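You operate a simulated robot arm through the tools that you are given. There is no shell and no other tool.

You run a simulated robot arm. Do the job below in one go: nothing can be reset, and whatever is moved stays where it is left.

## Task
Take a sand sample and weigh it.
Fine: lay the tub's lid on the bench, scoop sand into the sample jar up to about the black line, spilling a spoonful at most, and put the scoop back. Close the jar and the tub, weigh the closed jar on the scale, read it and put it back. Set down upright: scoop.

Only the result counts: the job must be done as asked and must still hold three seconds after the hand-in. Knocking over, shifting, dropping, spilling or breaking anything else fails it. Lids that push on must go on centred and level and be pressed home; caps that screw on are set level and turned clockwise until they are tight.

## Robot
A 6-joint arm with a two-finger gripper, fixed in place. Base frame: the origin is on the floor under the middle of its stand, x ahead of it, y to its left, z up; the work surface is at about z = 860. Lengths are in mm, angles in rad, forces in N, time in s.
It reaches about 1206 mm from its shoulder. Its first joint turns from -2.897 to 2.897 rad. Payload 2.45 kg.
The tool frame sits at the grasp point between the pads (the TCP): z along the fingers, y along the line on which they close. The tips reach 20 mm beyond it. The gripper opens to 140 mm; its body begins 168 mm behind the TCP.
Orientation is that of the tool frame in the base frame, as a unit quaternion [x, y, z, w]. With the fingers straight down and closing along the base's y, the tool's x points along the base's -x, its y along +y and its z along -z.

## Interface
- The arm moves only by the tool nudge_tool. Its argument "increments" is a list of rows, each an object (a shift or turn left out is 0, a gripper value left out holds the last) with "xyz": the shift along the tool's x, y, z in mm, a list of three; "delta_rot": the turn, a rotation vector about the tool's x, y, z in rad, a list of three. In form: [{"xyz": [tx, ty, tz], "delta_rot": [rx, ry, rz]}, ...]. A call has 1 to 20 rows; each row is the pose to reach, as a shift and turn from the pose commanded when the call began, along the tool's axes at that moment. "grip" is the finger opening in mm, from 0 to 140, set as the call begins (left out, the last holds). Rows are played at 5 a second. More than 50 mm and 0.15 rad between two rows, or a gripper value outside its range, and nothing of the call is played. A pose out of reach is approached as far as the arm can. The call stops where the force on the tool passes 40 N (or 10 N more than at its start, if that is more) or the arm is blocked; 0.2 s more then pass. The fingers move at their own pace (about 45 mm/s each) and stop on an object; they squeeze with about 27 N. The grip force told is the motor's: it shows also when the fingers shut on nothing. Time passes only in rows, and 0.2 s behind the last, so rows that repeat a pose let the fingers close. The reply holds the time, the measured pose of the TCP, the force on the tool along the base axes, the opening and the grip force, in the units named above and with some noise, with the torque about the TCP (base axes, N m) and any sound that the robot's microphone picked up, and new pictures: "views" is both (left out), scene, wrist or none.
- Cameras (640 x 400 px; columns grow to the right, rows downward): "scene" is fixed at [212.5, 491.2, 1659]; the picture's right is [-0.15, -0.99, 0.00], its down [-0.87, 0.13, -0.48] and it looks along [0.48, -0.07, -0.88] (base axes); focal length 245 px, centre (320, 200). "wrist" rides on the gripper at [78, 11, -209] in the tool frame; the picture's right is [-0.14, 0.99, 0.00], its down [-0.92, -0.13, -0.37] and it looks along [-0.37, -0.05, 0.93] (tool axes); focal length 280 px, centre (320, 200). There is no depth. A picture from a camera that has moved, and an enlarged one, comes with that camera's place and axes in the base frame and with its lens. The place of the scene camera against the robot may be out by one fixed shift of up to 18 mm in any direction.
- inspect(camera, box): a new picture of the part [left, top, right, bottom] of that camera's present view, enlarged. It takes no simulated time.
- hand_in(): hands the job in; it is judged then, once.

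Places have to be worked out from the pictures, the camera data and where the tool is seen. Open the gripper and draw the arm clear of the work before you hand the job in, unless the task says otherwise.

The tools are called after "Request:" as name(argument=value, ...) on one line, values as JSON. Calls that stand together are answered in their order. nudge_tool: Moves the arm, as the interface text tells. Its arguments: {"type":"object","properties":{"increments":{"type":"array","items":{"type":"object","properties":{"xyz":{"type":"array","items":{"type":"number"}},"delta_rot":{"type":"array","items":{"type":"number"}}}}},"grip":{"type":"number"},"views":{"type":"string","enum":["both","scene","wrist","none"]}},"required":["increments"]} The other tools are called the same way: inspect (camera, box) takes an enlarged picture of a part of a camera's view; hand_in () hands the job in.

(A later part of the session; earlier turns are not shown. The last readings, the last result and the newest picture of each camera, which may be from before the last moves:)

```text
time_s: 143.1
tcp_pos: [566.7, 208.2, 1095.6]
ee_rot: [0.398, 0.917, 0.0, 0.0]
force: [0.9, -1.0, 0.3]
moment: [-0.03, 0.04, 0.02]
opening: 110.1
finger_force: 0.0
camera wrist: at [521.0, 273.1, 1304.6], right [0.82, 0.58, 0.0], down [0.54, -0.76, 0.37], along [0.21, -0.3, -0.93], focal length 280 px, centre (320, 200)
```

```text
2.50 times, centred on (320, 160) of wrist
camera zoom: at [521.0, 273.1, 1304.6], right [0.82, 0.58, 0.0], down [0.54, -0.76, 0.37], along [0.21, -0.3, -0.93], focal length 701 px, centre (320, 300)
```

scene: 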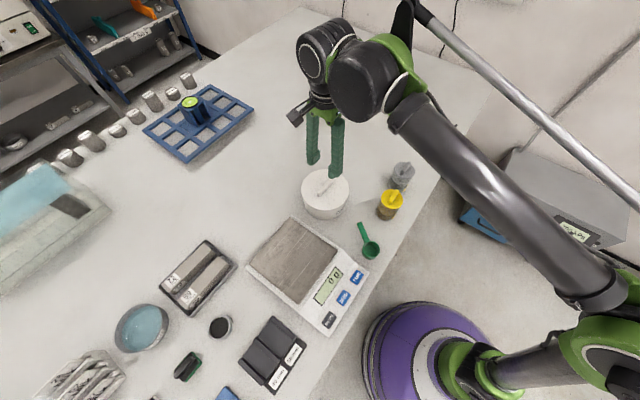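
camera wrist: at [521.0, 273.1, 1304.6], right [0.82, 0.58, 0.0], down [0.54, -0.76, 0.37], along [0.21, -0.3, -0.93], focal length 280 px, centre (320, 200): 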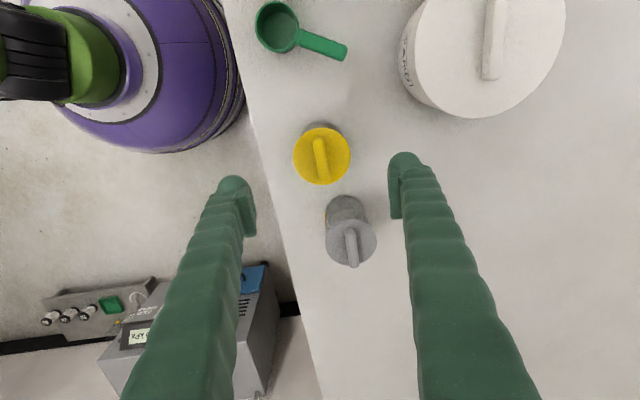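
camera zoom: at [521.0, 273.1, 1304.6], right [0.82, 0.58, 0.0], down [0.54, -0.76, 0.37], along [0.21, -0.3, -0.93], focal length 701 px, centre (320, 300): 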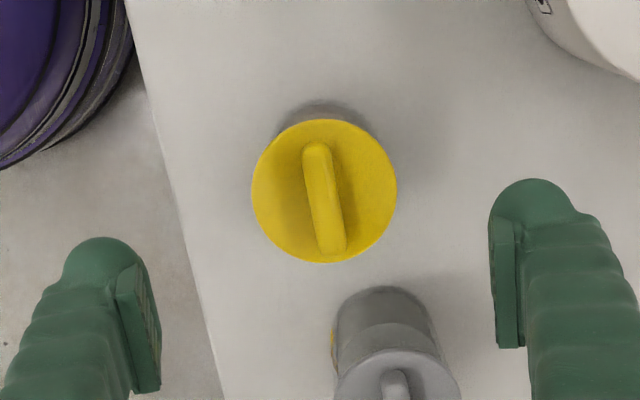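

The jar sits about 3 mm to +y; I correct and descend around it to mid-body height (z ≈ 915).

Request:
nudge_tool(increments=[{"xyz": [0, 3, 40]}, {"xyz": [0, 3, 80]}, {"xyz": [0, 3, 115]}, {"xyz": [0, 3, 145]}, {"xyz": [0, 3, 145]}], grip=110, views="both")

Request:
inspect(camera="wrist", box=[200, 60, 440, 260])

Request:
inspect(camera="scene", box=[350, 150, 440, 230])

```text
time_s: 144.3
tcp_pos: [568.3, 211.6, 950.2]
ee_rot: [0.398, 0.917, 0.001, 0.001]
force: [0.2, 0.0, 1.0]
moment: [0.04, -0.03, -0.02]
opening: 110.0
finger_force: 0.1
camera wrist: at [522.5, 277.4, 1159.2], right [0.82, 0.58, 0.0], down [0.54, -0.76, 0.37], along [0.21, -0.3, -0.93], focal length 280 px, centre (320, 200)
```

scene: 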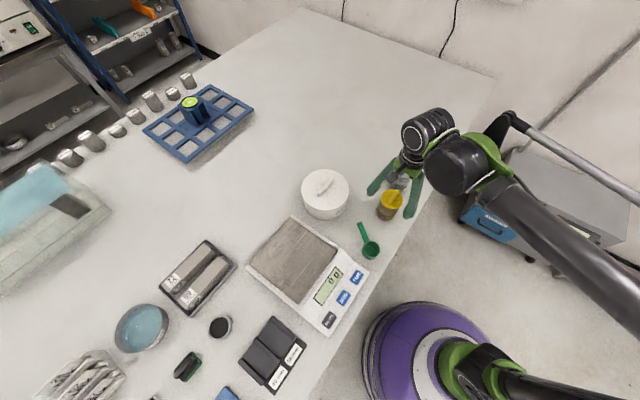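
wrist: 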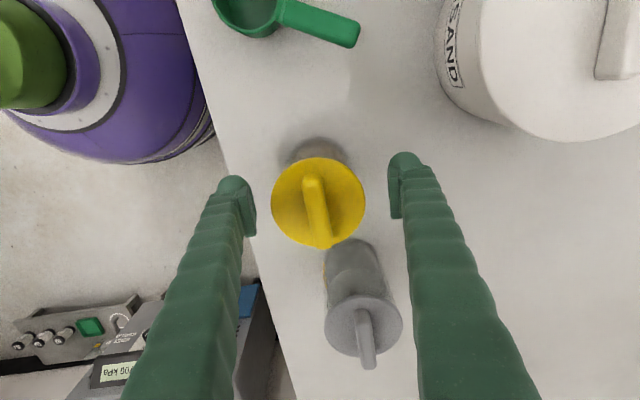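

```text
2.00 times, centred on (320, 160) of wrist
camera zoom: at [522.5, 277.4, 1159.2], right [0.82, 0.58, 0.0], down [0.54, -0.76, 0.37], along [0.21, -0.3, -0.93], focal length 561 px, centre (320, 280)
```

zoom: 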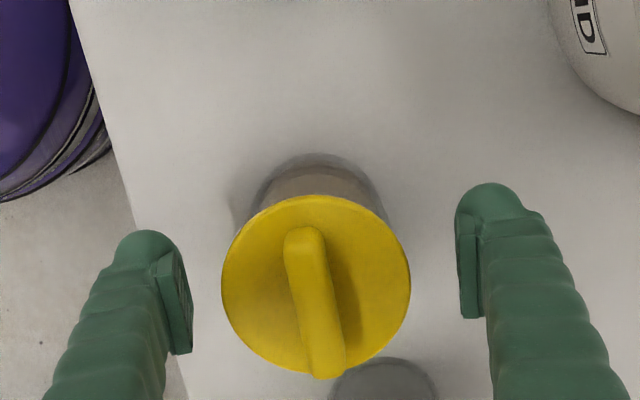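

```text
5.00 times, centred on (395, 190) of scene
camera zoom: at [212.5, 491.2, 1659.0], right [-0.15, -0.99, 0.0], down [-0.87, 0.13, -0.48], along [0.48, -0.07, -0.88], focal length 1226 px, centre (-55, 250)
```

zoom: 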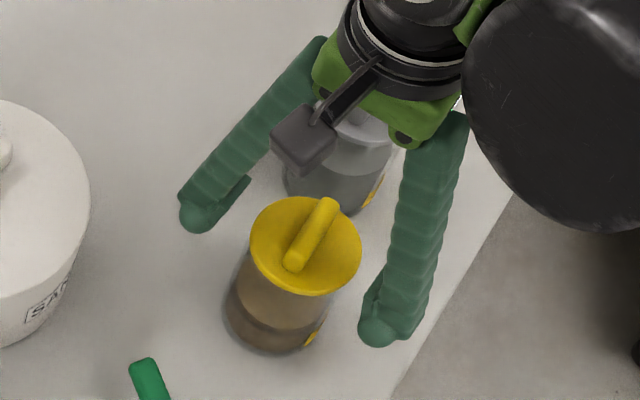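

The jar is between the fingers, about 2 mm off centre; I correct and descend the last 35 mm.

Request:
nudge_tool(increments=[{"xyz": [-2, -1.5, 12]}, {"xyz": [-2, -1.5, 24]}, {"xyz": [-2, -1.5, 35]}, {"xyz": [-2, -1.5, 35]}], grip=110, views="wrist")

Request:
inspect(camera="wrist", box=[200, 80, 440, 280])

```text
time_s: 145.3
tcp_pos: [569.6, 210.9, 915.1]
ee_rot: [0.399, 0.917, 0.0, 0.001]
force: [0.1, 0.1, 1.6]
moment: [0.0, -0.02, -0.03]
opening: 110.0
finger_force: 0.0
camera wrist: at [523.8, 275.0, 1124.0], right [0.82, 0.58, 0.0], down [0.54, -0.76, 0.37], along [0.21, -0.3, -0.93], focal length 280 px, centre (320, 200)
```

wrist: 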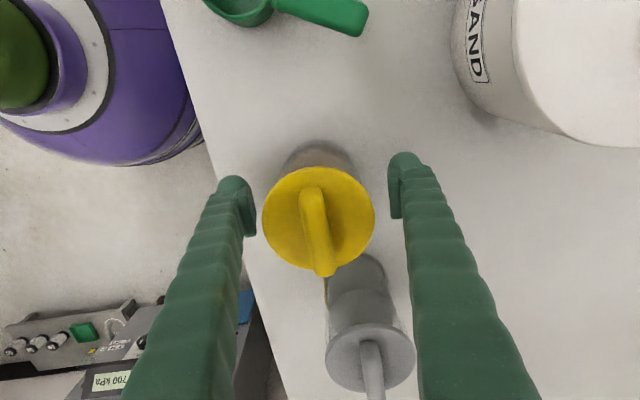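

```text
2.00 times, centred on (320, 180) of wrist
camera zoom: at [523.8, 275.0, 1124.0], right [0.82, 0.58, 0.0], down [0.54, -0.76, 0.37], along [0.21, -0.3, -0.93], focal length 561 px, centre (320, 240)
```

zoom: 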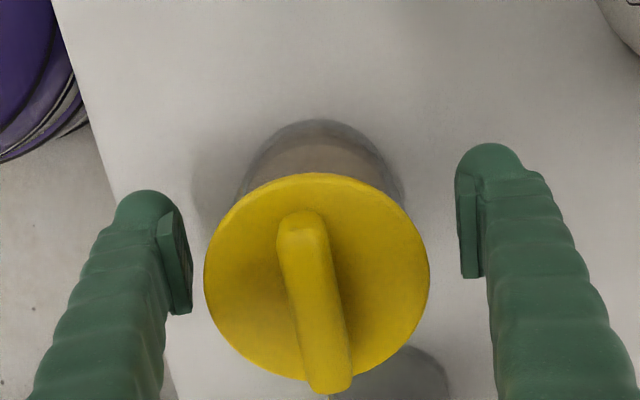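

Centred. I close the fingers on the jar body.

Request:
nudge_tool(increments=[{"xyz": [0, 0, 0]}, {"xyz": [0, 0, 0]}, {"xyz": [0, 0, 0]}, {"xyz": [0, 0, 0]}, {"xyz": [0, 0, 0]}], grip=50, views="both")

Request:
inspect(camera="scene", box=[350, 150, 440, 230])

```text
time_s: 146.5
tcp_pos: [570.0, 210.0, 914.5]
ee_rot: [0.397, 0.918, 0.0, 0.001]
force: [0.4, -0.5, 1.8]
moment: [-0.02, 0.0, 0.08]
opening: 71.6
finger_force: 26.8
camera wrist: at [523.8, 275.0, 1124.2], right [0.82, 0.58, 0.0], down [0.54, -0.76, 0.37], along [0.21, -0.3, -0.93], focal length 280 px, centre (320, 200)
```

scene: 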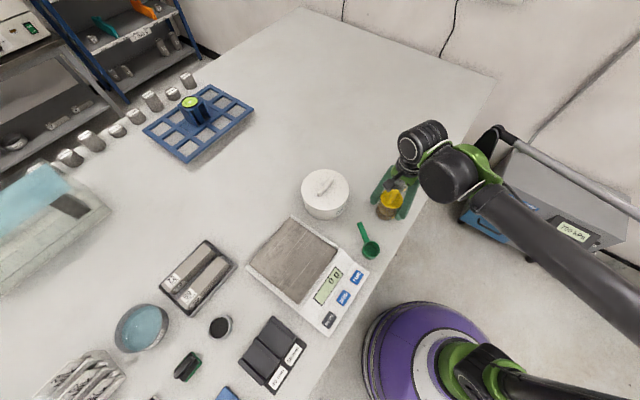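
wrist: 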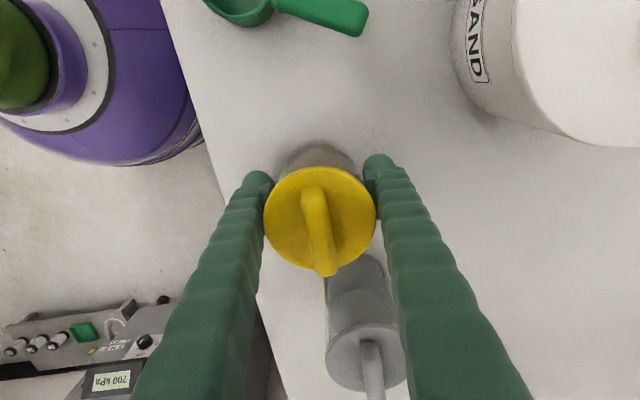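

```text
5.00 times, centred on (395, 190) of scene
camera zoom: at [212.5, 491.2, 1659.0], right [-0.15, -0.99, 0.0], down [-0.87, 0.13, -0.48], along [0.48, -0.07, -0.88], focal length 1226 px, centre (-55, 250)
```

zoom: 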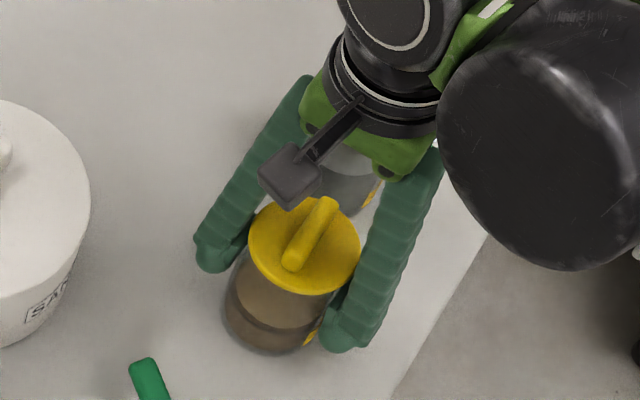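

The jar is held at 71.6 mm. I lift it slowly straight up.

Request:
nudge_tool(increments=[{"xyz": [0, 0, -3]}, {"xyz": [0, 0, -12]}, {"xyz": [0, 0, -30]}, {"xyz": [0, 0, -60]}, {"xyz": [0, 0, -95]}, {"xyz": [0, 0, -130]}, {"xyz": [0, 0, -150]}, {"xyz": [0, 0, -150]}], views="both")

Request:
inspect(camera="scene", box=[340, 150, 440, 240])

```text
time_s: 148.3
tcp_pos: [570.6, 209.2, 1065.8]
ee_rot: [0.398, 0.918, 0.0, 0.0]
force: [0.0, 0.1, -4.1]
moment: [0.01, -0.01, 0.03]
opening: 71.0
finger_force: 27.3
camera wrist: at [524.4, 273.4, 1275.0], right [0.82, 0.58, 0.0], down [0.54, -0.76, 0.37], along [0.21, -0.3, -0.93], focal length 280 px, centre (320, 200)
```

scene: 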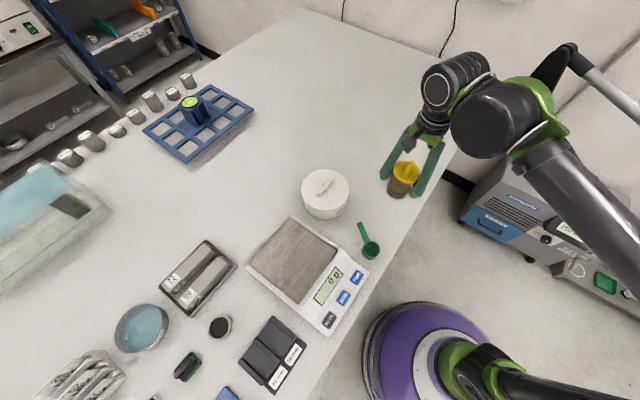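
wrist: 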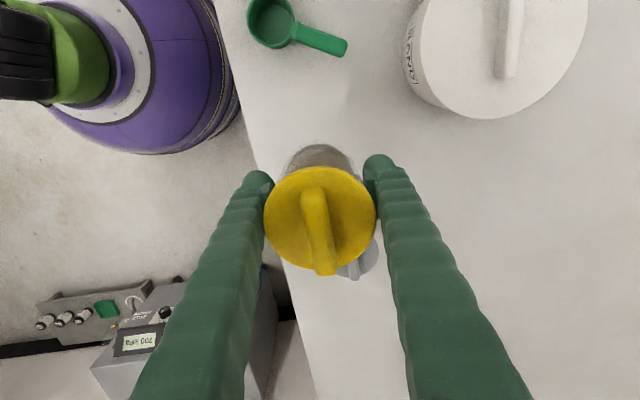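

```text
4.44 times, centred on (390, 195) of scene
camera zoom: at [212.5, 491.2, 1659.0], right [-0.15, -0.99, 0.0], down [-0.87, 0.13, -0.48], along [0.48, -0.07, -0.88], focal length 1090 px, centre (9, 222)
```

zoom: 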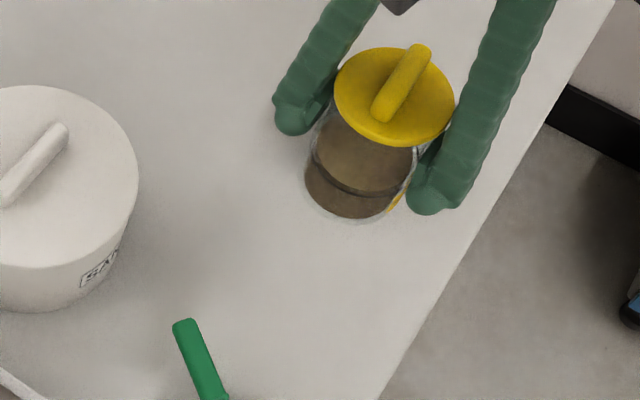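

The jar hangs securely (about 4 N) and the bench under it is clean. I carry it at this height to above the scale's plate near (423, 547).

Request:
nudge_tool(increments=[{"xyz": [20, 7, 0]}, {"xyz": [58, 20.6, 0]}, {"xyz": [96.5, 34.3, 0]}, {"xyz": [135, 48, 0]}, {"xyz": [173.7, 61.7, 0]}, {"xyz": [212.3, 75.4, 0]}, {"xyz": [250.9, 89.1, 0]}, {"xyz": [289.5, 102.8, 0]}, {"xyz": [325, 115.5, 0]}, {"xyz": [347.4, 123.4, 0]}, {"xyz": [347.4, 123.4, 0]}], views="both")

Request:
inspect(camera="scene", box=[230, 180, 380, 340])

```text
time_s: 150.7
tcp_pos: [423.9, 547.0, 1065.5]
ee_rot: [0.398, 0.917, 0.0, 0.0]
force: [-0.2, 0.7, -3.5]
moment: [0.01, 0.01, 0.01]
opening: 71.2
finger_force: 26.8
camera wrist: at [376.9, 611.4, 1274.4], right [0.82, 0.58, 0.0], down [0.54, -0.76, 0.37], along [0.21, -0.3, -0.93], focal length 280 px, centre (320, 200)
```

scene: 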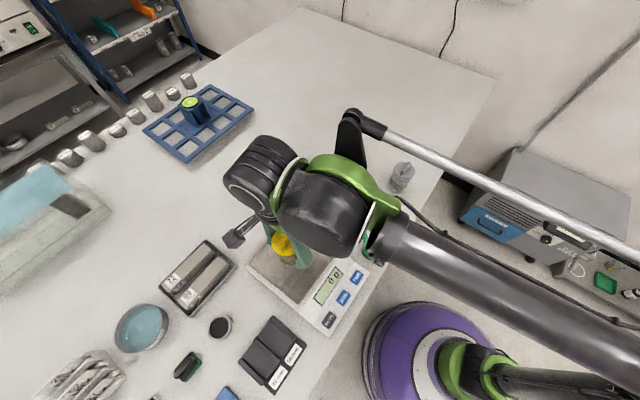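
wrist: 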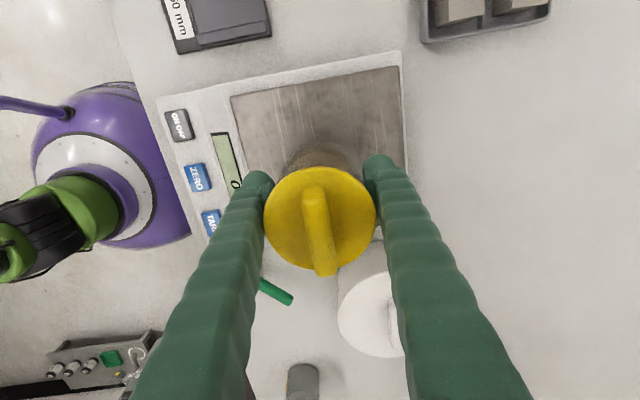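

```text
2.50 times, centred on (305, 260) of scene
camera zoom: at [212.5, 491.2, 1659.0], right [-0.15, -0.99, 0.0], down [-0.87, 0.13, -0.48], along [0.48, -0.07, -0.88], focal length 613 px, centre (358, 50)
```

zoom: 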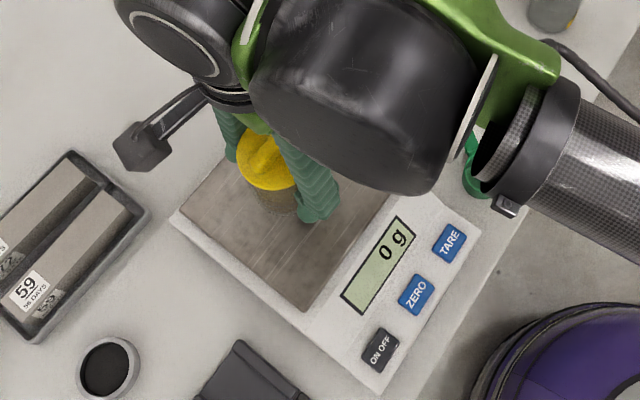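

The jar is well over the plate. I lower 58 mm, then approach the plate slowly watching the force.

Request:
nudge_tool(increments=[{"xyz": [0, 0, 15]}, {"xyz": [0, 0, 32]}, {"xyz": [0, 0, 48]}, {"xyz": [0, 0, 58]}, {"xyz": [0, 0, 58]}], views="both")

Request:
inspect(camera="scene", box=[230, 200, 380, 340])

```text
time_s: 151.9
tcp_pos: [423.3, 547.0, 1008.0]
ee_rot: [0.398, 0.917, -0.001, 0.001]
force: [0.5, 0.3, -3.4]
moment: [-0.01, 0.0, -0.01]
opening: 70.8
finger_force: 26.9
camera wrist: at [377.9, 611.7, 1216.2], right [0.82, 0.58, 0.0], down [0.54, -0.76, 0.37], along [0.21, -0.3, -0.93], focal length 280 px, centre (320, 200)
```

scene: 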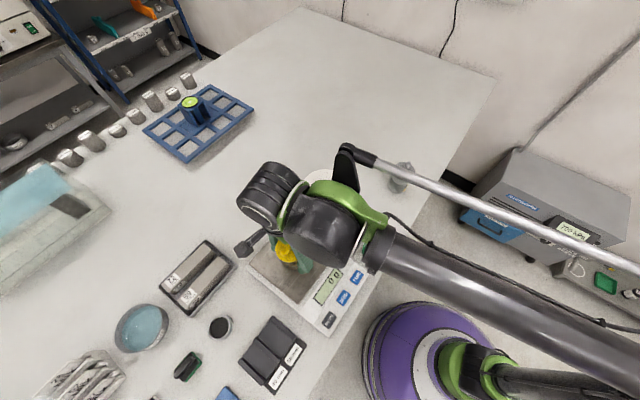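
wrist: 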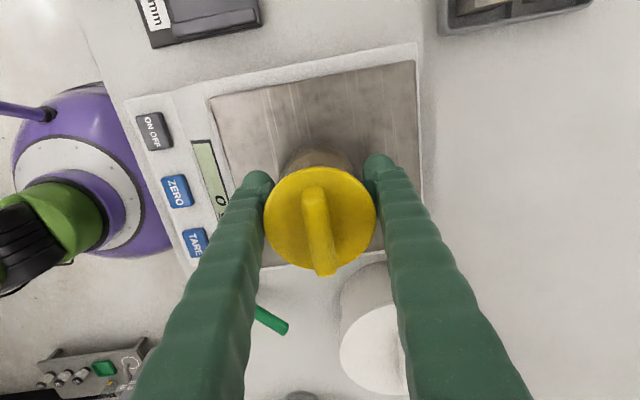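

```text
2.86 times, centred on (305, 270) of scene
camera zoom: at [212.5, 491.2, 1659.0], right [-0.15, -0.99, 0.0], down [-0.87, 0.13, -0.48], along [0.48, -0.07, -0.88], focal length 701 px, centre (363, 0)
```

zoom: 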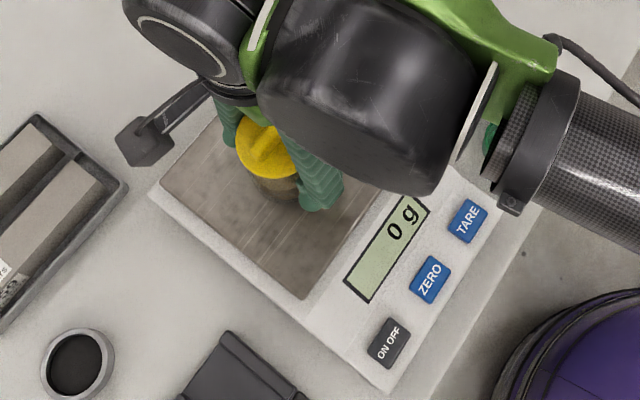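

No contact yet. I lower in 3 mm steps.

Request:
nudge_tool(increments=[{"xyz": [0, 0, 3]}, {"xyz": [0, 0, 6]}, {"xyz": [0, 0, 9]}, {"xyz": [0, 0, 12]}, {"xyz": [0, 0, 12]}], views="none")

Request:
inspect(camera="scene", box=[260, 225, 380, 340])

```text
time_s: 153.1
tcp_pos: [424.8, 547.1, 995.1]
ee_rot: [0.398, 0.918, 0.001, 0.001]
force: [2.5, 3.3, 24.9]
moment: [-0.07, 0.09, -0.06]
opening: 70.9
finger_force: 27.1
```

```text
3.48 times, centred on (320, 282) of scene
camera zoom: at [212.5, 491.2, 1659.0], right [-0.15, -0.99, 0.0], down [-0.87, 0.13, -0.48], along [0.48, -0.07, -0.88], focal length 853 px, centre (320, -87)
```

zoom: 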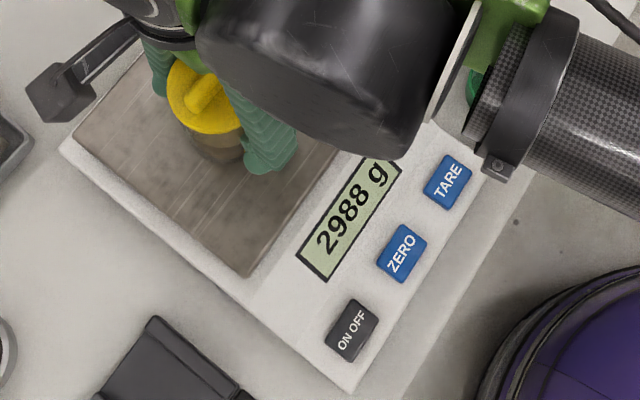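

The jar touches the plate (the display shows 2988 g from my push). I ease off the push and then open the fingers.

Request:
nudge_tool(increments=[{"xyz": [0, 0, -0.8]}, {"xyz": [0, 0, -0.8]}], views="none")

Request:
inspect(camera="scene", box=[260, 225, 380, 340])

```text
time_s: 153.7
tcp_pos: [423.8, 546.8, 996.6]
ee_rot: [0.397, 0.918, 0.001, 0.001]
force: [1.9, 4.6, 13.0]
moment: [-0.02, 0.01, -0.01]
opening: 71.0
finger_force: 27.0
```

```text
3.48 times, centred on (320, 282) of scene
camera zoom: at [212.5, 491.2, 1659.0], right [-0.15, -0.99, 0.0], down [-0.87, 0.13, -0.48], along [0.48, -0.07, -0.88], focal length 853 px, centre (320, -87)
```

zoom: 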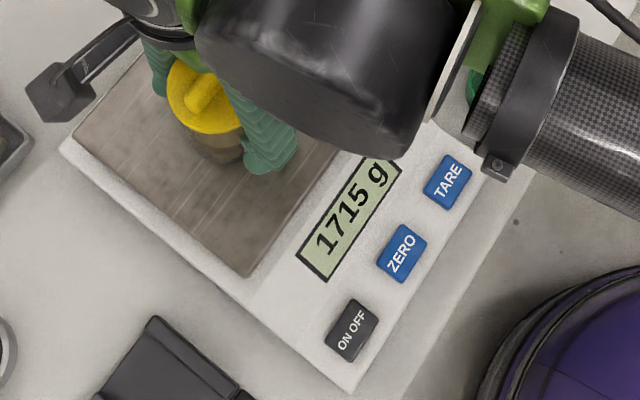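

The scale now reads 1715 g, so there is still ~13 N of push. I ease up another 0.8 mm.

Request:
nudge_tool(increments=[{"xyz": [0, 0, -0.8]}, {"xyz": [0, 0, -0.8]}], views="none")

Request:
inspect(camera="scene", box=[260, 225, 380, 340])

```text
time_s: 154.3
tcp_pos: [423.5, 547.3, 997.1]
ee_rot: [0.398, 0.918, 0.0, 0.001]
force: [0.8, -0.6, -3.3]
moment: [0.04, 0.0, -0.02]
opening: 71.0
finger_force: 26.9
```

```text
3.48 times, centred on (320, 282) of scene
camera zoom: at [212.5, 491.2, 1659.0], right [-0.15, -0.99, 0.0], down [-0.87, 0.13, -0.48], along [0.48, -0.07, -0.88], focal length 853 px, centre (320, -87)
```

zoom: 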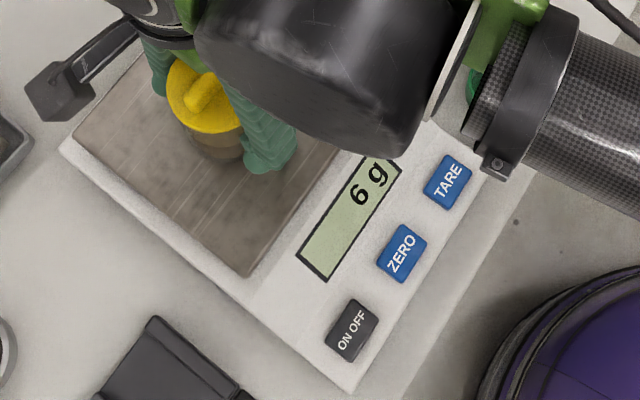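

The display shows 6 g: the jar just touches the plate. I open the fingers now.

Request:
nudge_tool(increments=[{"xyz": [0, 0, 0]}, {"xyz": [0, 0, 0]}, {"xyz": [0, 0, 0]}, {"xyz": [0, 0, 0]}, {"xyz": [0, 0, 0]}], grip=110, views="both")

Request:
inspect(camera="scene", box=[260, 225, 380, 340])

```text
time_s: 155.5
tcp_pos: [424.2, 546.8, 996.0]
ee_rot: [0.398, 0.917, 0.001, 0.002]
force: [0.1, -0.1, -0.1]
moment: [-0.02, -0.02, 0.0]
opening: 109.9
finger_force: 0.0
camera wrist: at [377.6, 611.6, 1206.3], right [0.82, 0.58, 0.0], down [0.54, -0.76, 0.37], along [0.21, -0.3, -0.93], focal length 280 px, centre (320, 200)
```

scene: 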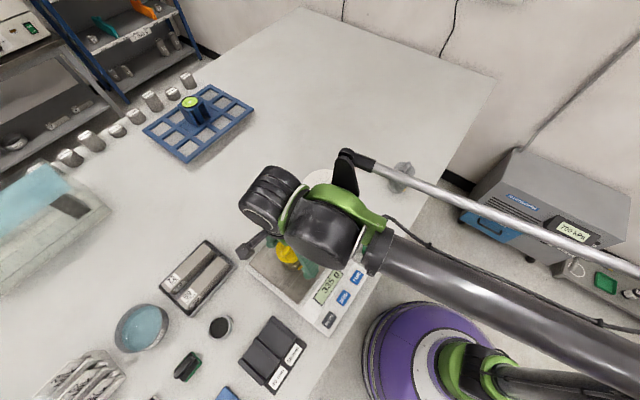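
wrist: 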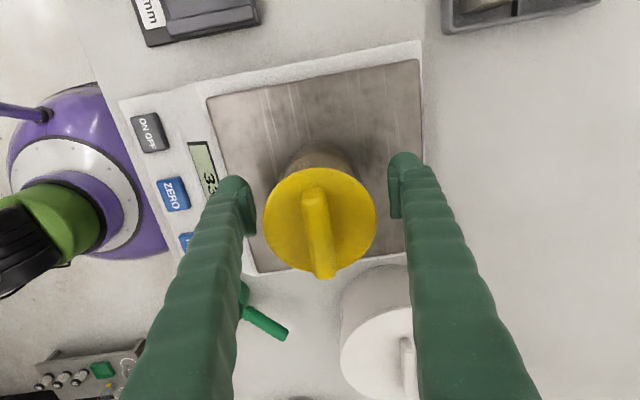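

```text
3.48 times, centred on (320, 282) of scene
camera zoom: at [212.5, 491.2, 1659.0], right [-0.15, -0.99, 0.0], down [-0.87, 0.13, -0.48], along [0.48, -0.07, -0.88], focal length 853 px, centre (320, -87)
```

zoom: 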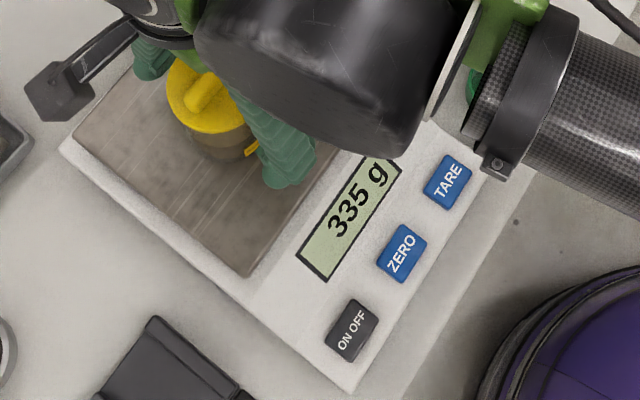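

The free-standing jar reads about 335 g. I wait a moment and zoom in to read the stable value.

Request:
nudge_tool(increments=[{"xyz": [0, 0, 0]}, {"xyz": [0, 0, 0]}, {"xyz": [0, 0, 0]}, {"xyz": [0, 0, 0]}, {"xyz": [0, 0, 0]}, {"xyz": [0, 0, 0]}, {"xyz": [0, 0, 0]}, {"xyz": [0, 0, 0]}, {"xyz": [0, 0, 0]}, {"xyz": [0, 0, 0]}], grip=110, views="none")

Request:
inspect(camera="scene", box=[300, 260, 350, 315])

Request:
inspect(camera="wrist", box=[170, 120, 240, 220])

```text
time_s: 157.7
tcp_pos: [423.1, 546.3, 997.1]
ee_rot: [0.398, 0.918, 0.0, 0.001]
force: [0.1, -1.2, -0.3]
moment: [-0.01, 0.0, 0.0]
opening: 109.9
finger_force: 0.1
```

```text
7.27 times, centred on (325, 288) of scene
camera zoom: at [212.5, 491.2, 1659.0], right [-0.15, -0.99, 0.0], down [-0.87, 0.13, -0.48], along [0.48, -0.07, -0.88], focal length 1784 px, centre (284, -436)
```

zoom: 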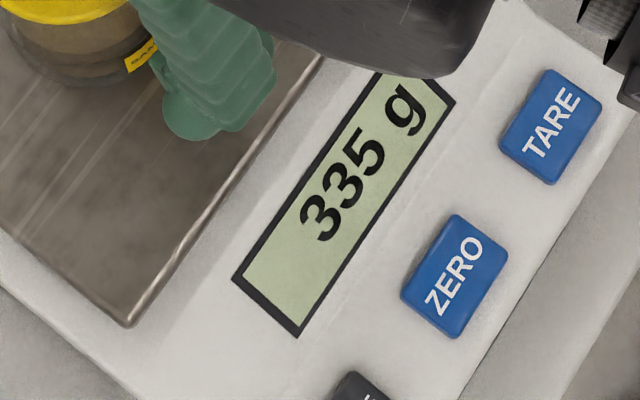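

```text
4.00 times, centred on (205, 170) of wrist
camera zoom: at [377.6, 611.6, 1206.2], right [0.82, 0.58, 0.0], down [0.54, -0.76, 0.37], along [0.21, -0.3, -0.93], focal length 1122 px, centre (780, 320)
```

zoom: 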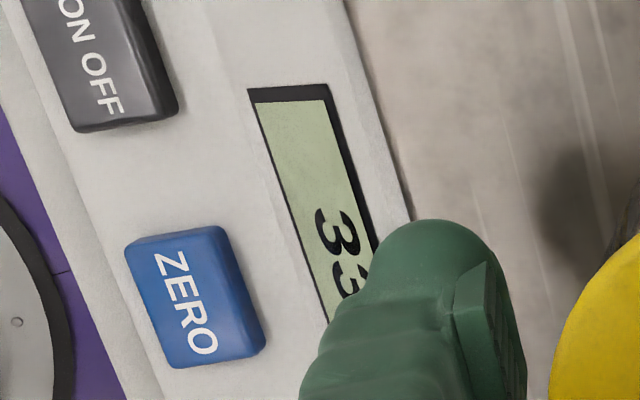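

The stable reading is 335 g. I close the fingers on the jar again to put it back.

Request:
nudge_tool(increments=[{"xyz": [0, 0, 0]}, {"xyz": [0, 0, 0]}, {"xyz": [0, 0, 0]}, {"xyz": [0, 0, 0]}, {"xyz": [0, 0, 0]}], grip=50, views="none")

Request:
nudge_tool(increments=[{"xyz": [0, 0, -3]}, {"xyz": [0, 0, -12]}, {"xyz": [0, 0, -30]}, {"xyz": [0, 0, -55]}, {"xyz": [0, 0, -70]}, {"xyz": [0, 0, -70]}], views="both")

```text
time_s: 158.9
tcp_pos: [423.8, 546.8, 997.1]
ee_rot: [0.398, 0.917, 0.001, 0.001]
force: [-0.7, 0.4, -0.5]
moment: [0.02, 0.01, 0.01]
opening: 70.6
finger_force: 27.2
```

```text
time_s: 160.3
tcp_pos: [421.5, 548.8, 1067.5]
ee_rot: [0.398, 0.917, 0.0, 0.001]
force: [-0.1, 0.2, -2.9]
moment: [0.02, 0.01, -0.02]
opening: 70.9
finger_force: 27.1
camera wrist: at [376.1, 612.2, 1275.5], right [0.82, 0.58, 0.0], down [0.54, -0.76, 0.37], along [0.21, -0.3, -0.93], focal length 280 px, centre (320, 200)
```

scene: 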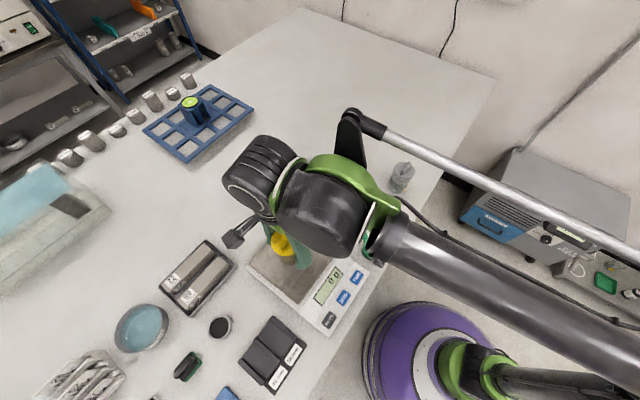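
wrist: 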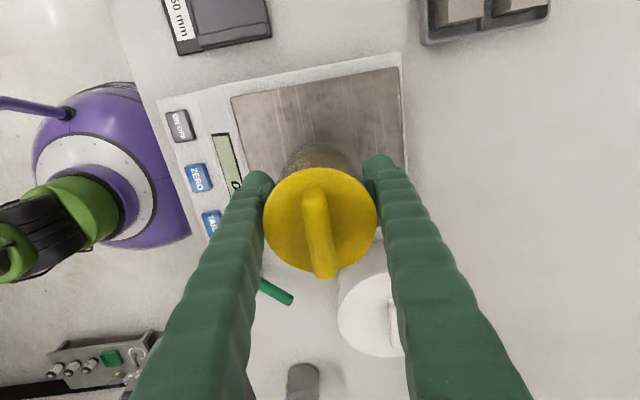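

The scale is back at 0 g. I carry the jar back along the same path, aiming 3 mm toward the tool's +x to undo the small nudge during capping.

Request:
nudge_tool(increments=[{"xyz": [-20, -7.1, 0]}, {"xyz": [-57, -20.4, 0]}, {"xyz": [-95.5, -34.2, 0]}, {"xyz": [-134, -48, 0]}, {"xyz": [-172.5, -61.8, 0]}, {"xyz": [-211, -75.6, 0]}, {"xyz": [-249.5, -89.4, 0]}, {"xyz": [-288, -103.2, 0]}, {"xyz": [-323, -115.8, 0]}, {"xyz": [-344.3, -123.4, 0]}, {"xyz": [-344.3, -123.4, 0]}], views="both")

```text
time_s: 162.7
tcp_pos: [570.1, 212.6, 1068.0]
ee_rot: [0.397, 0.918, 0.001, 0.0]
force: [0.3, -0.1, -3.8]
moment: [-0.01, -0.04, -0.03]
opening: 71.0
finger_force: 27.0
camera wrist: at [524.2, 275.5, 1276.7], right [0.82, 0.58, 0.0], down [0.54, -0.76, 0.37], along [0.21, -0.3, -0.93], focal length 280 px, centre (320, 200)
```

scene: 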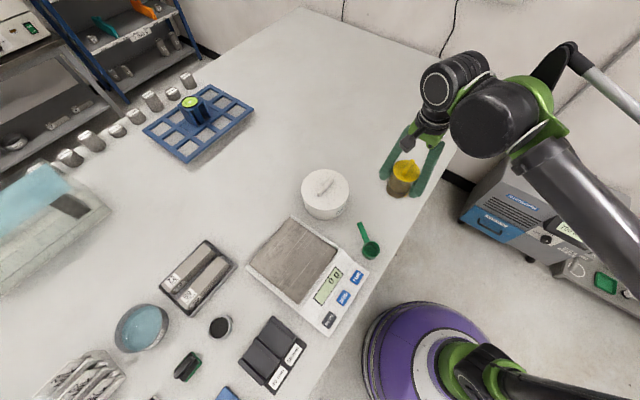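
wrist: 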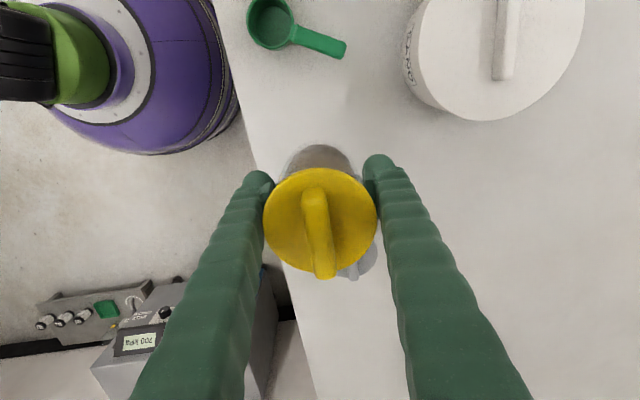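

I lower the jar to about 6 mm above the bench and compare its place with the very first close-up.

Request:
nudge_tool(increments=[{"xyz": [0, 0, 35]}, {"xyz": [0, 0, 75]}, {"xyz": [0, 0, 110]}, {"xyz": [0, 0, 135]}, {"xyz": [0, 0, 145.5]}, {"xyz": [0, 0, 145.5]}], views="none")

Request:
inspect(camera="scene", box=[365, 175, 425, 230])

```text
time_s: 164.1
tcp_pos: [568.6, 212.0, 922.5]
ee_rot: [0.397, 0.918, 0.001, 0.0]
force: [-0.2, 0.1, -3.5]
moment: [-0.01, -0.02, 0.04]
opening: 71.0
finger_force: 27.3
```

```text
7.27 times, centred on (395, 202) of scene
camera zoom: at [212.5, 491.2, 1659.0], right [-0.15, -0.99, 0.0], down [-0.87, 0.13, -0.48], along [0.48, -0.07, -0.88], focal length 1784 px, centre (-226, 182)
```

zoom: 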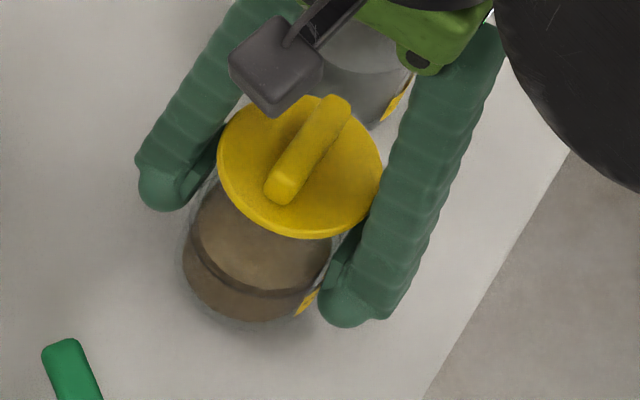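

Request:
inspect(camera="scene", box=[372, 180, 410, 222])

```text
9.52 times, centred on (391, 201) of scene
camera zoom: at [212.5, 491.2, 1659.0], right [-0.15, -0.99, 0.0], down [-0.87, 0.13, -0.48], along [0.48, -0.07, -0.88], focal length 2336 px, centre (-356, 190)
```

zoom: 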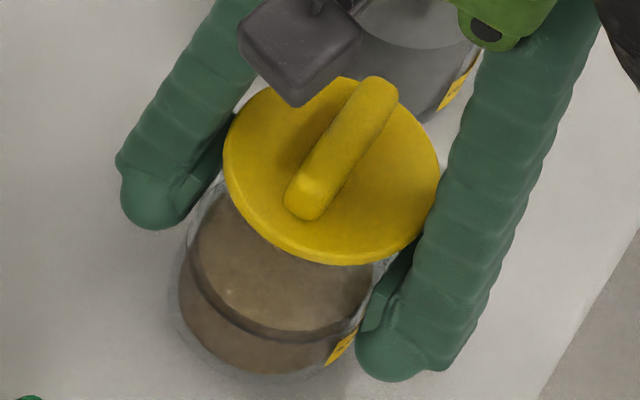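

I lower 5 mm more and compare again.

Request:
nudge_tool(increments=[{"xyz": [0, 0, 2.5]}, {"xyz": [0, 0, 5]}, {"xyz": [0, 0, 5]}], views="none")

Request:
inspect(camera="scene", box=[372, 180, 410, 222])

Request:
inspect(camera="scene", box=[365, 175, 425, 230])

```text
time_s: 164.9
tcp_pos: [567.7, 211.4, 917.2]
ee_rot: [0.397, 0.918, 0.0, 0.001]
force: [0.2, -0.3, -3.5]
moment: [-0.02, 0.03, -0.02]
opening: 70.8
finger_force: 27.0
```

```text
9.52 times, centred on (391, 201) of scene
camera zoom: at [212.5, 491.2, 1659.0], right [-0.15, -0.99, 0.0], down [-0.87, 0.13, -0.48], along [0.48, -0.07, -0.88], focal length 2336 px, centre (-356, 190)
```

zoom: 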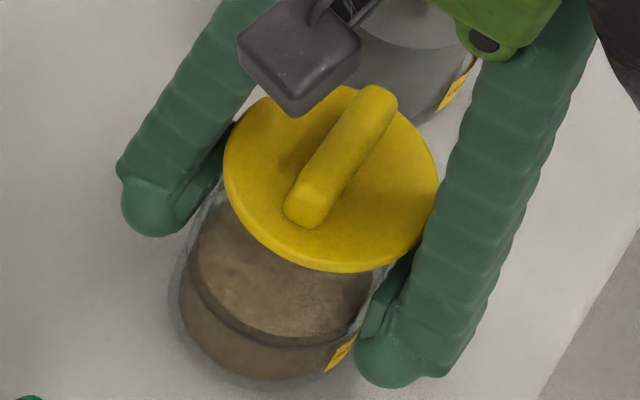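

```text
7.27 times, centred on (395, 202) of scene
camera zoom: at [212.5, 491.2, 1659.0], right [-0.15, -0.99, 0.0], down [-0.87, 0.13, -0.48], along [0.48, -0.07, -0.88], focal length 1784 px, centre (-226, 182)
```

zoom: 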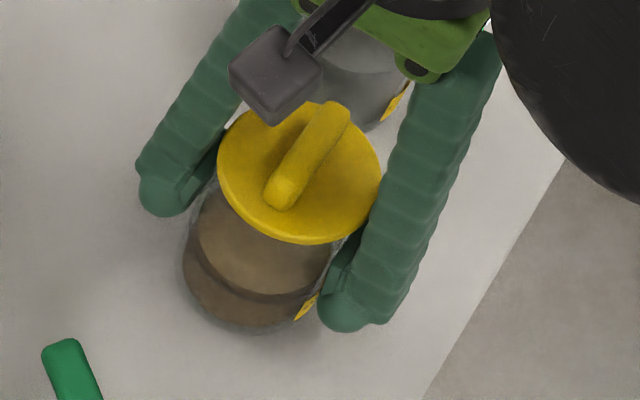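

Request:
inspect(camera="scene", box=[370, 190, 404, 224])

```text
11.76 times, centred on (387, 207) of scene
camera zoom: at [212.5, 491.2, 1659.0], right [-0.15, -0.99, 0.0], down [-0.87, 0.13, -0.48], along [0.48, -0.07, -0.88], focal length 2886 px, centre (-468, 118)
```

zoom: 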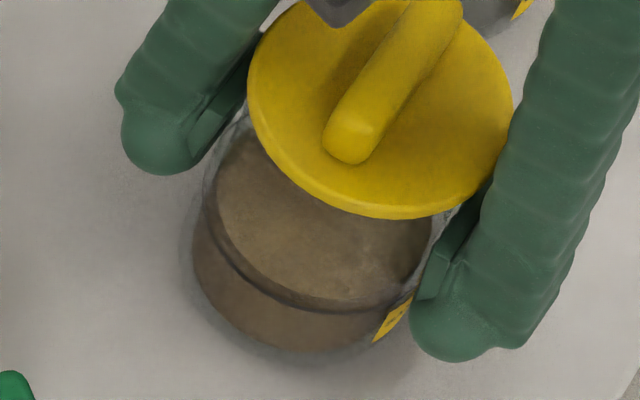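

Measured against the first picture the jar is ~3.5 mm too far in +x and 1.4 mm in −y. I shift it accordingly while it still hangs ~2 mm above the bench, and re-check.

Request:
nudge_tool(increments=[{"xyz": [1.7, -0.8, -1]}, {"xyz": [3.4, -1.6, -1]}, {"xyz": [3.4, -1.6, 0]}], views="none")

Request:
inspect(camera="scene", box=[370, 190, 404, 224])

```text
time_s: 165.7
tcp_pos: [564.6, 212.3, 916.2]
ee_rot: [0.397, 0.918, 0.0, 0.0]
force: [-0.4, 0.5, -3.0]
moment: [0.02, 0.03, 0.0]
opening: 70.7
finger_force: 26.3
```

```text
11.76 times, centred on (387, 207) of scene
camera zoom: at [212.5, 491.2, 1659.0], right [-0.15, -0.99, 0.0], down [-0.87, 0.13, -0.48], along [0.48, -0.07, -0.88], focal length 2886 px, centre (-468, 118)
```

zoom: 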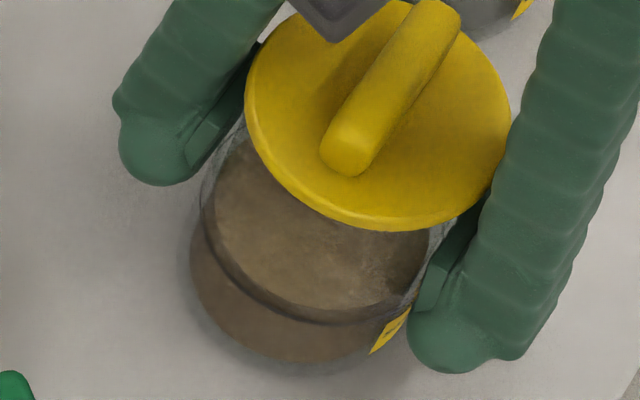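

Now it matches the original position within about 1 mm. I lower to contact in small steps.

Request:
nudge_tool(increments=[{"xyz": [0, 0, 0.6]}, {"xyz": [0, 0, 1.2]}, {"xyz": [0, 0, 1.2]}], views="none")

```text
time_s: 166.5
tcp_pos: [565.7, 213.6, 915.9]
ee_rot: [0.398, 0.917, 0.001, 0.0]
force: [-0.3, -0.2, -3.0]
moment: [0.03, -0.01, -0.03]
opening: 71.0
finger_force: 27.0
```

Request:
nudge_tool(increments=[{"xyz": [0, 0, 0.5]}, {"xyz": [0, 0, 1]}, {"xyz": [0, 0, 1]}], views="none")

```text
time_s: 167.3
tcp_pos: [565.5, 213.2, 914.6]
ee_rot: [0.398, 0.918, 0.0, 0.001]
force: [0.2, -0.1, -2.9]
moment: [-0.01, 0.0, 0.02]
opening: 71.0
finger_force: 27.3
```

Still hanging (−3 N). I continue in 0.5 mm steps.

Request:
nudge_tool(increments=[{"xyz": [0, 0, 0.5]}, {"xyz": [0, 0, 1]}, {"xyz": [0, 0, 1]}], views="none")

```text
time_s: 168.1
tcp_pos: [564.6, 213.2, 913.2]
ee_rot: [0.397, 0.918, 0.001, 0.0]
force: [-0.6, -0.8, -3.4]
moment: [-0.01, -0.03, 0.0]
opening: 70.9
finger_force: 27.6
```

Request:
nudge_tool(increments=[{"xyz": [0, 0, 0.5]}, {"xyz": [0, 0, 1]}, {"xyz": [0, 0, 1.5]}, {"xyz": [0, 0, 1.5]}], views="none")

```text
time_s: 169.1
tcp_pos: [564.1, 212.3, 913.1]
ee_rot: [0.397, 0.918, 0.001, 0.001]
force: [2.3, -1.5, 12.7]
moment: [-0.06, 0.04, -0.01]
opening: 70.5
finger_force: 27.1
```

Contact with the bench (+13 N). I ease off half a millimetre, then open.

Request:
nudge_tool(increments=[{"xyz": [0, 0, -0.5]}, {"xyz": [0, 0, -0.5]}], views="none")

```text
time_s: 169.7
tcp_pos: [564.8, 213.2, 913.0]
ee_rot: [0.398, 0.918, 0.001, 0.002]
force: [2.6, -3.3, 6.3]
moment: [-0.01, -0.01, -0.04]
opening: 71.1
finger_force: 26.9
```

Request:
nudge_tool(increments=[{"xyz": [0, 0, -0.35]}, {"xyz": [0, 0, -0.35]}], views="none")

```text
time_s: 170.3
tcp_pos: [563.5, 213.7, 911.6]
ee_rot: [0.397, 0.918, 0.0, 0.001]
force: [-0.7, -0.9, -3.1]
moment: [-0.01, -0.02, -0.04]
opening: 71.0
finger_force: 26.6
```

The jar is just at the bench surface (within a few tenths of a millimetre). I open the fingers.

Request:
nudge_tool(increments=[{"xyz": [0, 0, 0]}, {"xyz": [0, 0, 0]}, {"xyz": [0, 0, 0]}, {"xyz": [0, 0, 0]}, {"xyz": [0, 0, 0]}], grip=110, views="wrist")

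Request:
inspect(camera="scene", box=[370, 190, 404, 224])

```text
time_s: 171.5
tcp_pos: [565.3, 213.8, 912.5]
ee_rot: [0.399, 0.917, 0.0, 0.001]
force: [1.1, 0.0, -0.6]
moment: [-0.02, 0.0, 0.01]
opening: 110.1
finger_force: 0.0
camera wrist: at [518.9, 277.7, 1121.7], right [0.82, 0.58, 0.0], down [0.54, -0.76, 0.37], along [0.21, -0.3, -0.93], focal length 280 px, centre (320, 200)
```

wrist: 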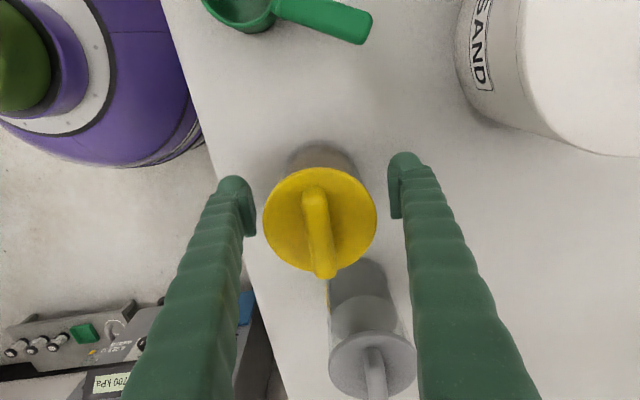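

```text
11.76 times, centred on (387, 207) of scene
camera zoom: at [212.5, 491.2, 1659.0], right [-0.15, -0.99, 0.0], down [-0.87, 0.13, -0.48], along [0.48, -0.07, -0.88], focal length 2886 px, centre (-468, 118)
```

zoom: 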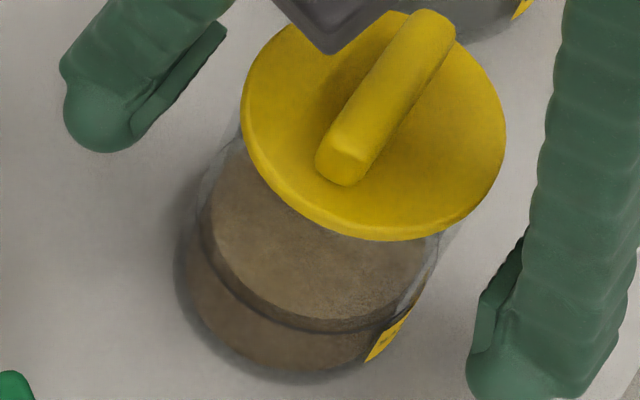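

The jar stands back in its place within ~2 mm, lid on. I raise the open gripper straight up and clear of it.

Request:
nudge_tool(increments=[{"xyz": [0, 0, -20]}, {"xyz": [0, 0, -55]}, {"xyz": [0, 0, -95]}, {"xyz": [0, 0, -135]}, {"xyz": [0, 0, -180]}, {"xyz": [0, 0, -180]}], grip=110, views="both")

Request:
inspect(camera="scene", box=[280, 140, 440, 280])

Request:
inspect(camera="wrist", box=[220, 0, 460, 200])

```text
time_s: 172.9
tcp_pos: [563.9, 214.3, 1091.9]
ee_rot: [0.399, 0.917, 0.001, 0.001]
force: [-0.7, 1.1, -0.1]
moment: [0.0, 0.01, -0.01]
opening: 110.1
finger_force: 0.0
camera wrist: at [517.5, 278.7, 1301.0], right [0.82, 0.58, 0.0], down [0.54, -0.76, 0.37], along [0.21, -0.3, -0.93], focal length 280 px, centre (320, 200)
```

scene: 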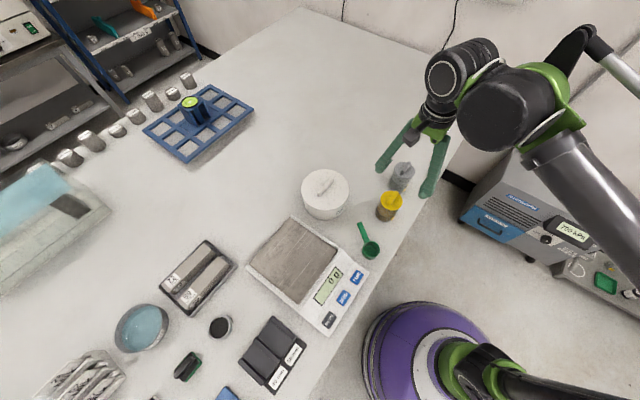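
wrist: 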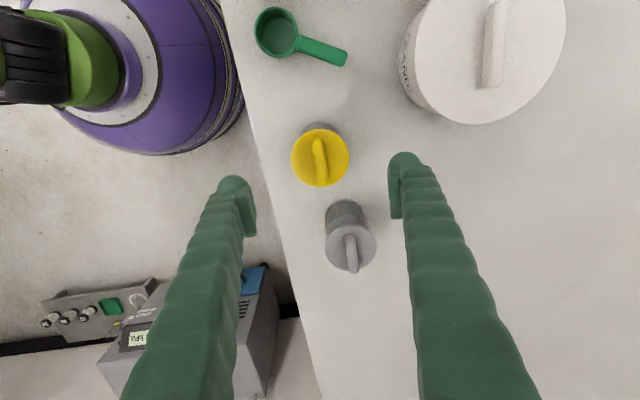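

```text
2.86 times, centred on (360, 210) of scene
camera zoom: at [212.5, 491.2, 1659.0], right [-0.15, -0.99, 0.0], down [-0.87, 0.13, -0.48], along [0.48, -0.07, -0.88], focal length 701 px, centre (206, 171)
```

zoom: 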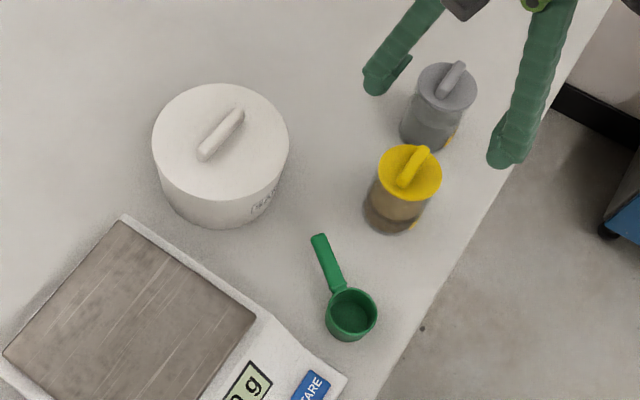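

```text
2.00 times, centred on (340, 100) of wrist
camera zoom: at [517.5, 278.7, 1301.0], right [0.82, 0.58, 0.0], down [0.54, -0.76, 0.37], along [0.21, -0.3, -0.93], focal length 561 px, centre (280, 400)
```

zoom: 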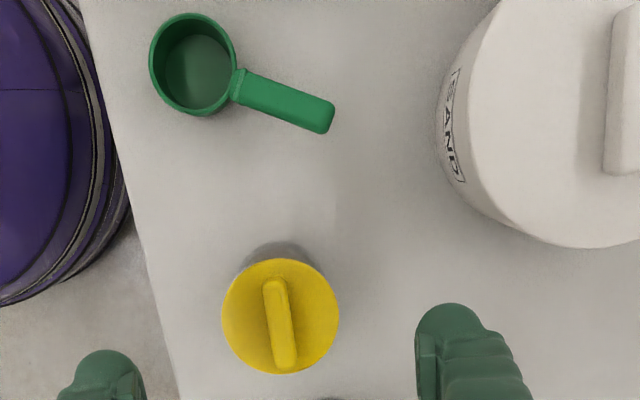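

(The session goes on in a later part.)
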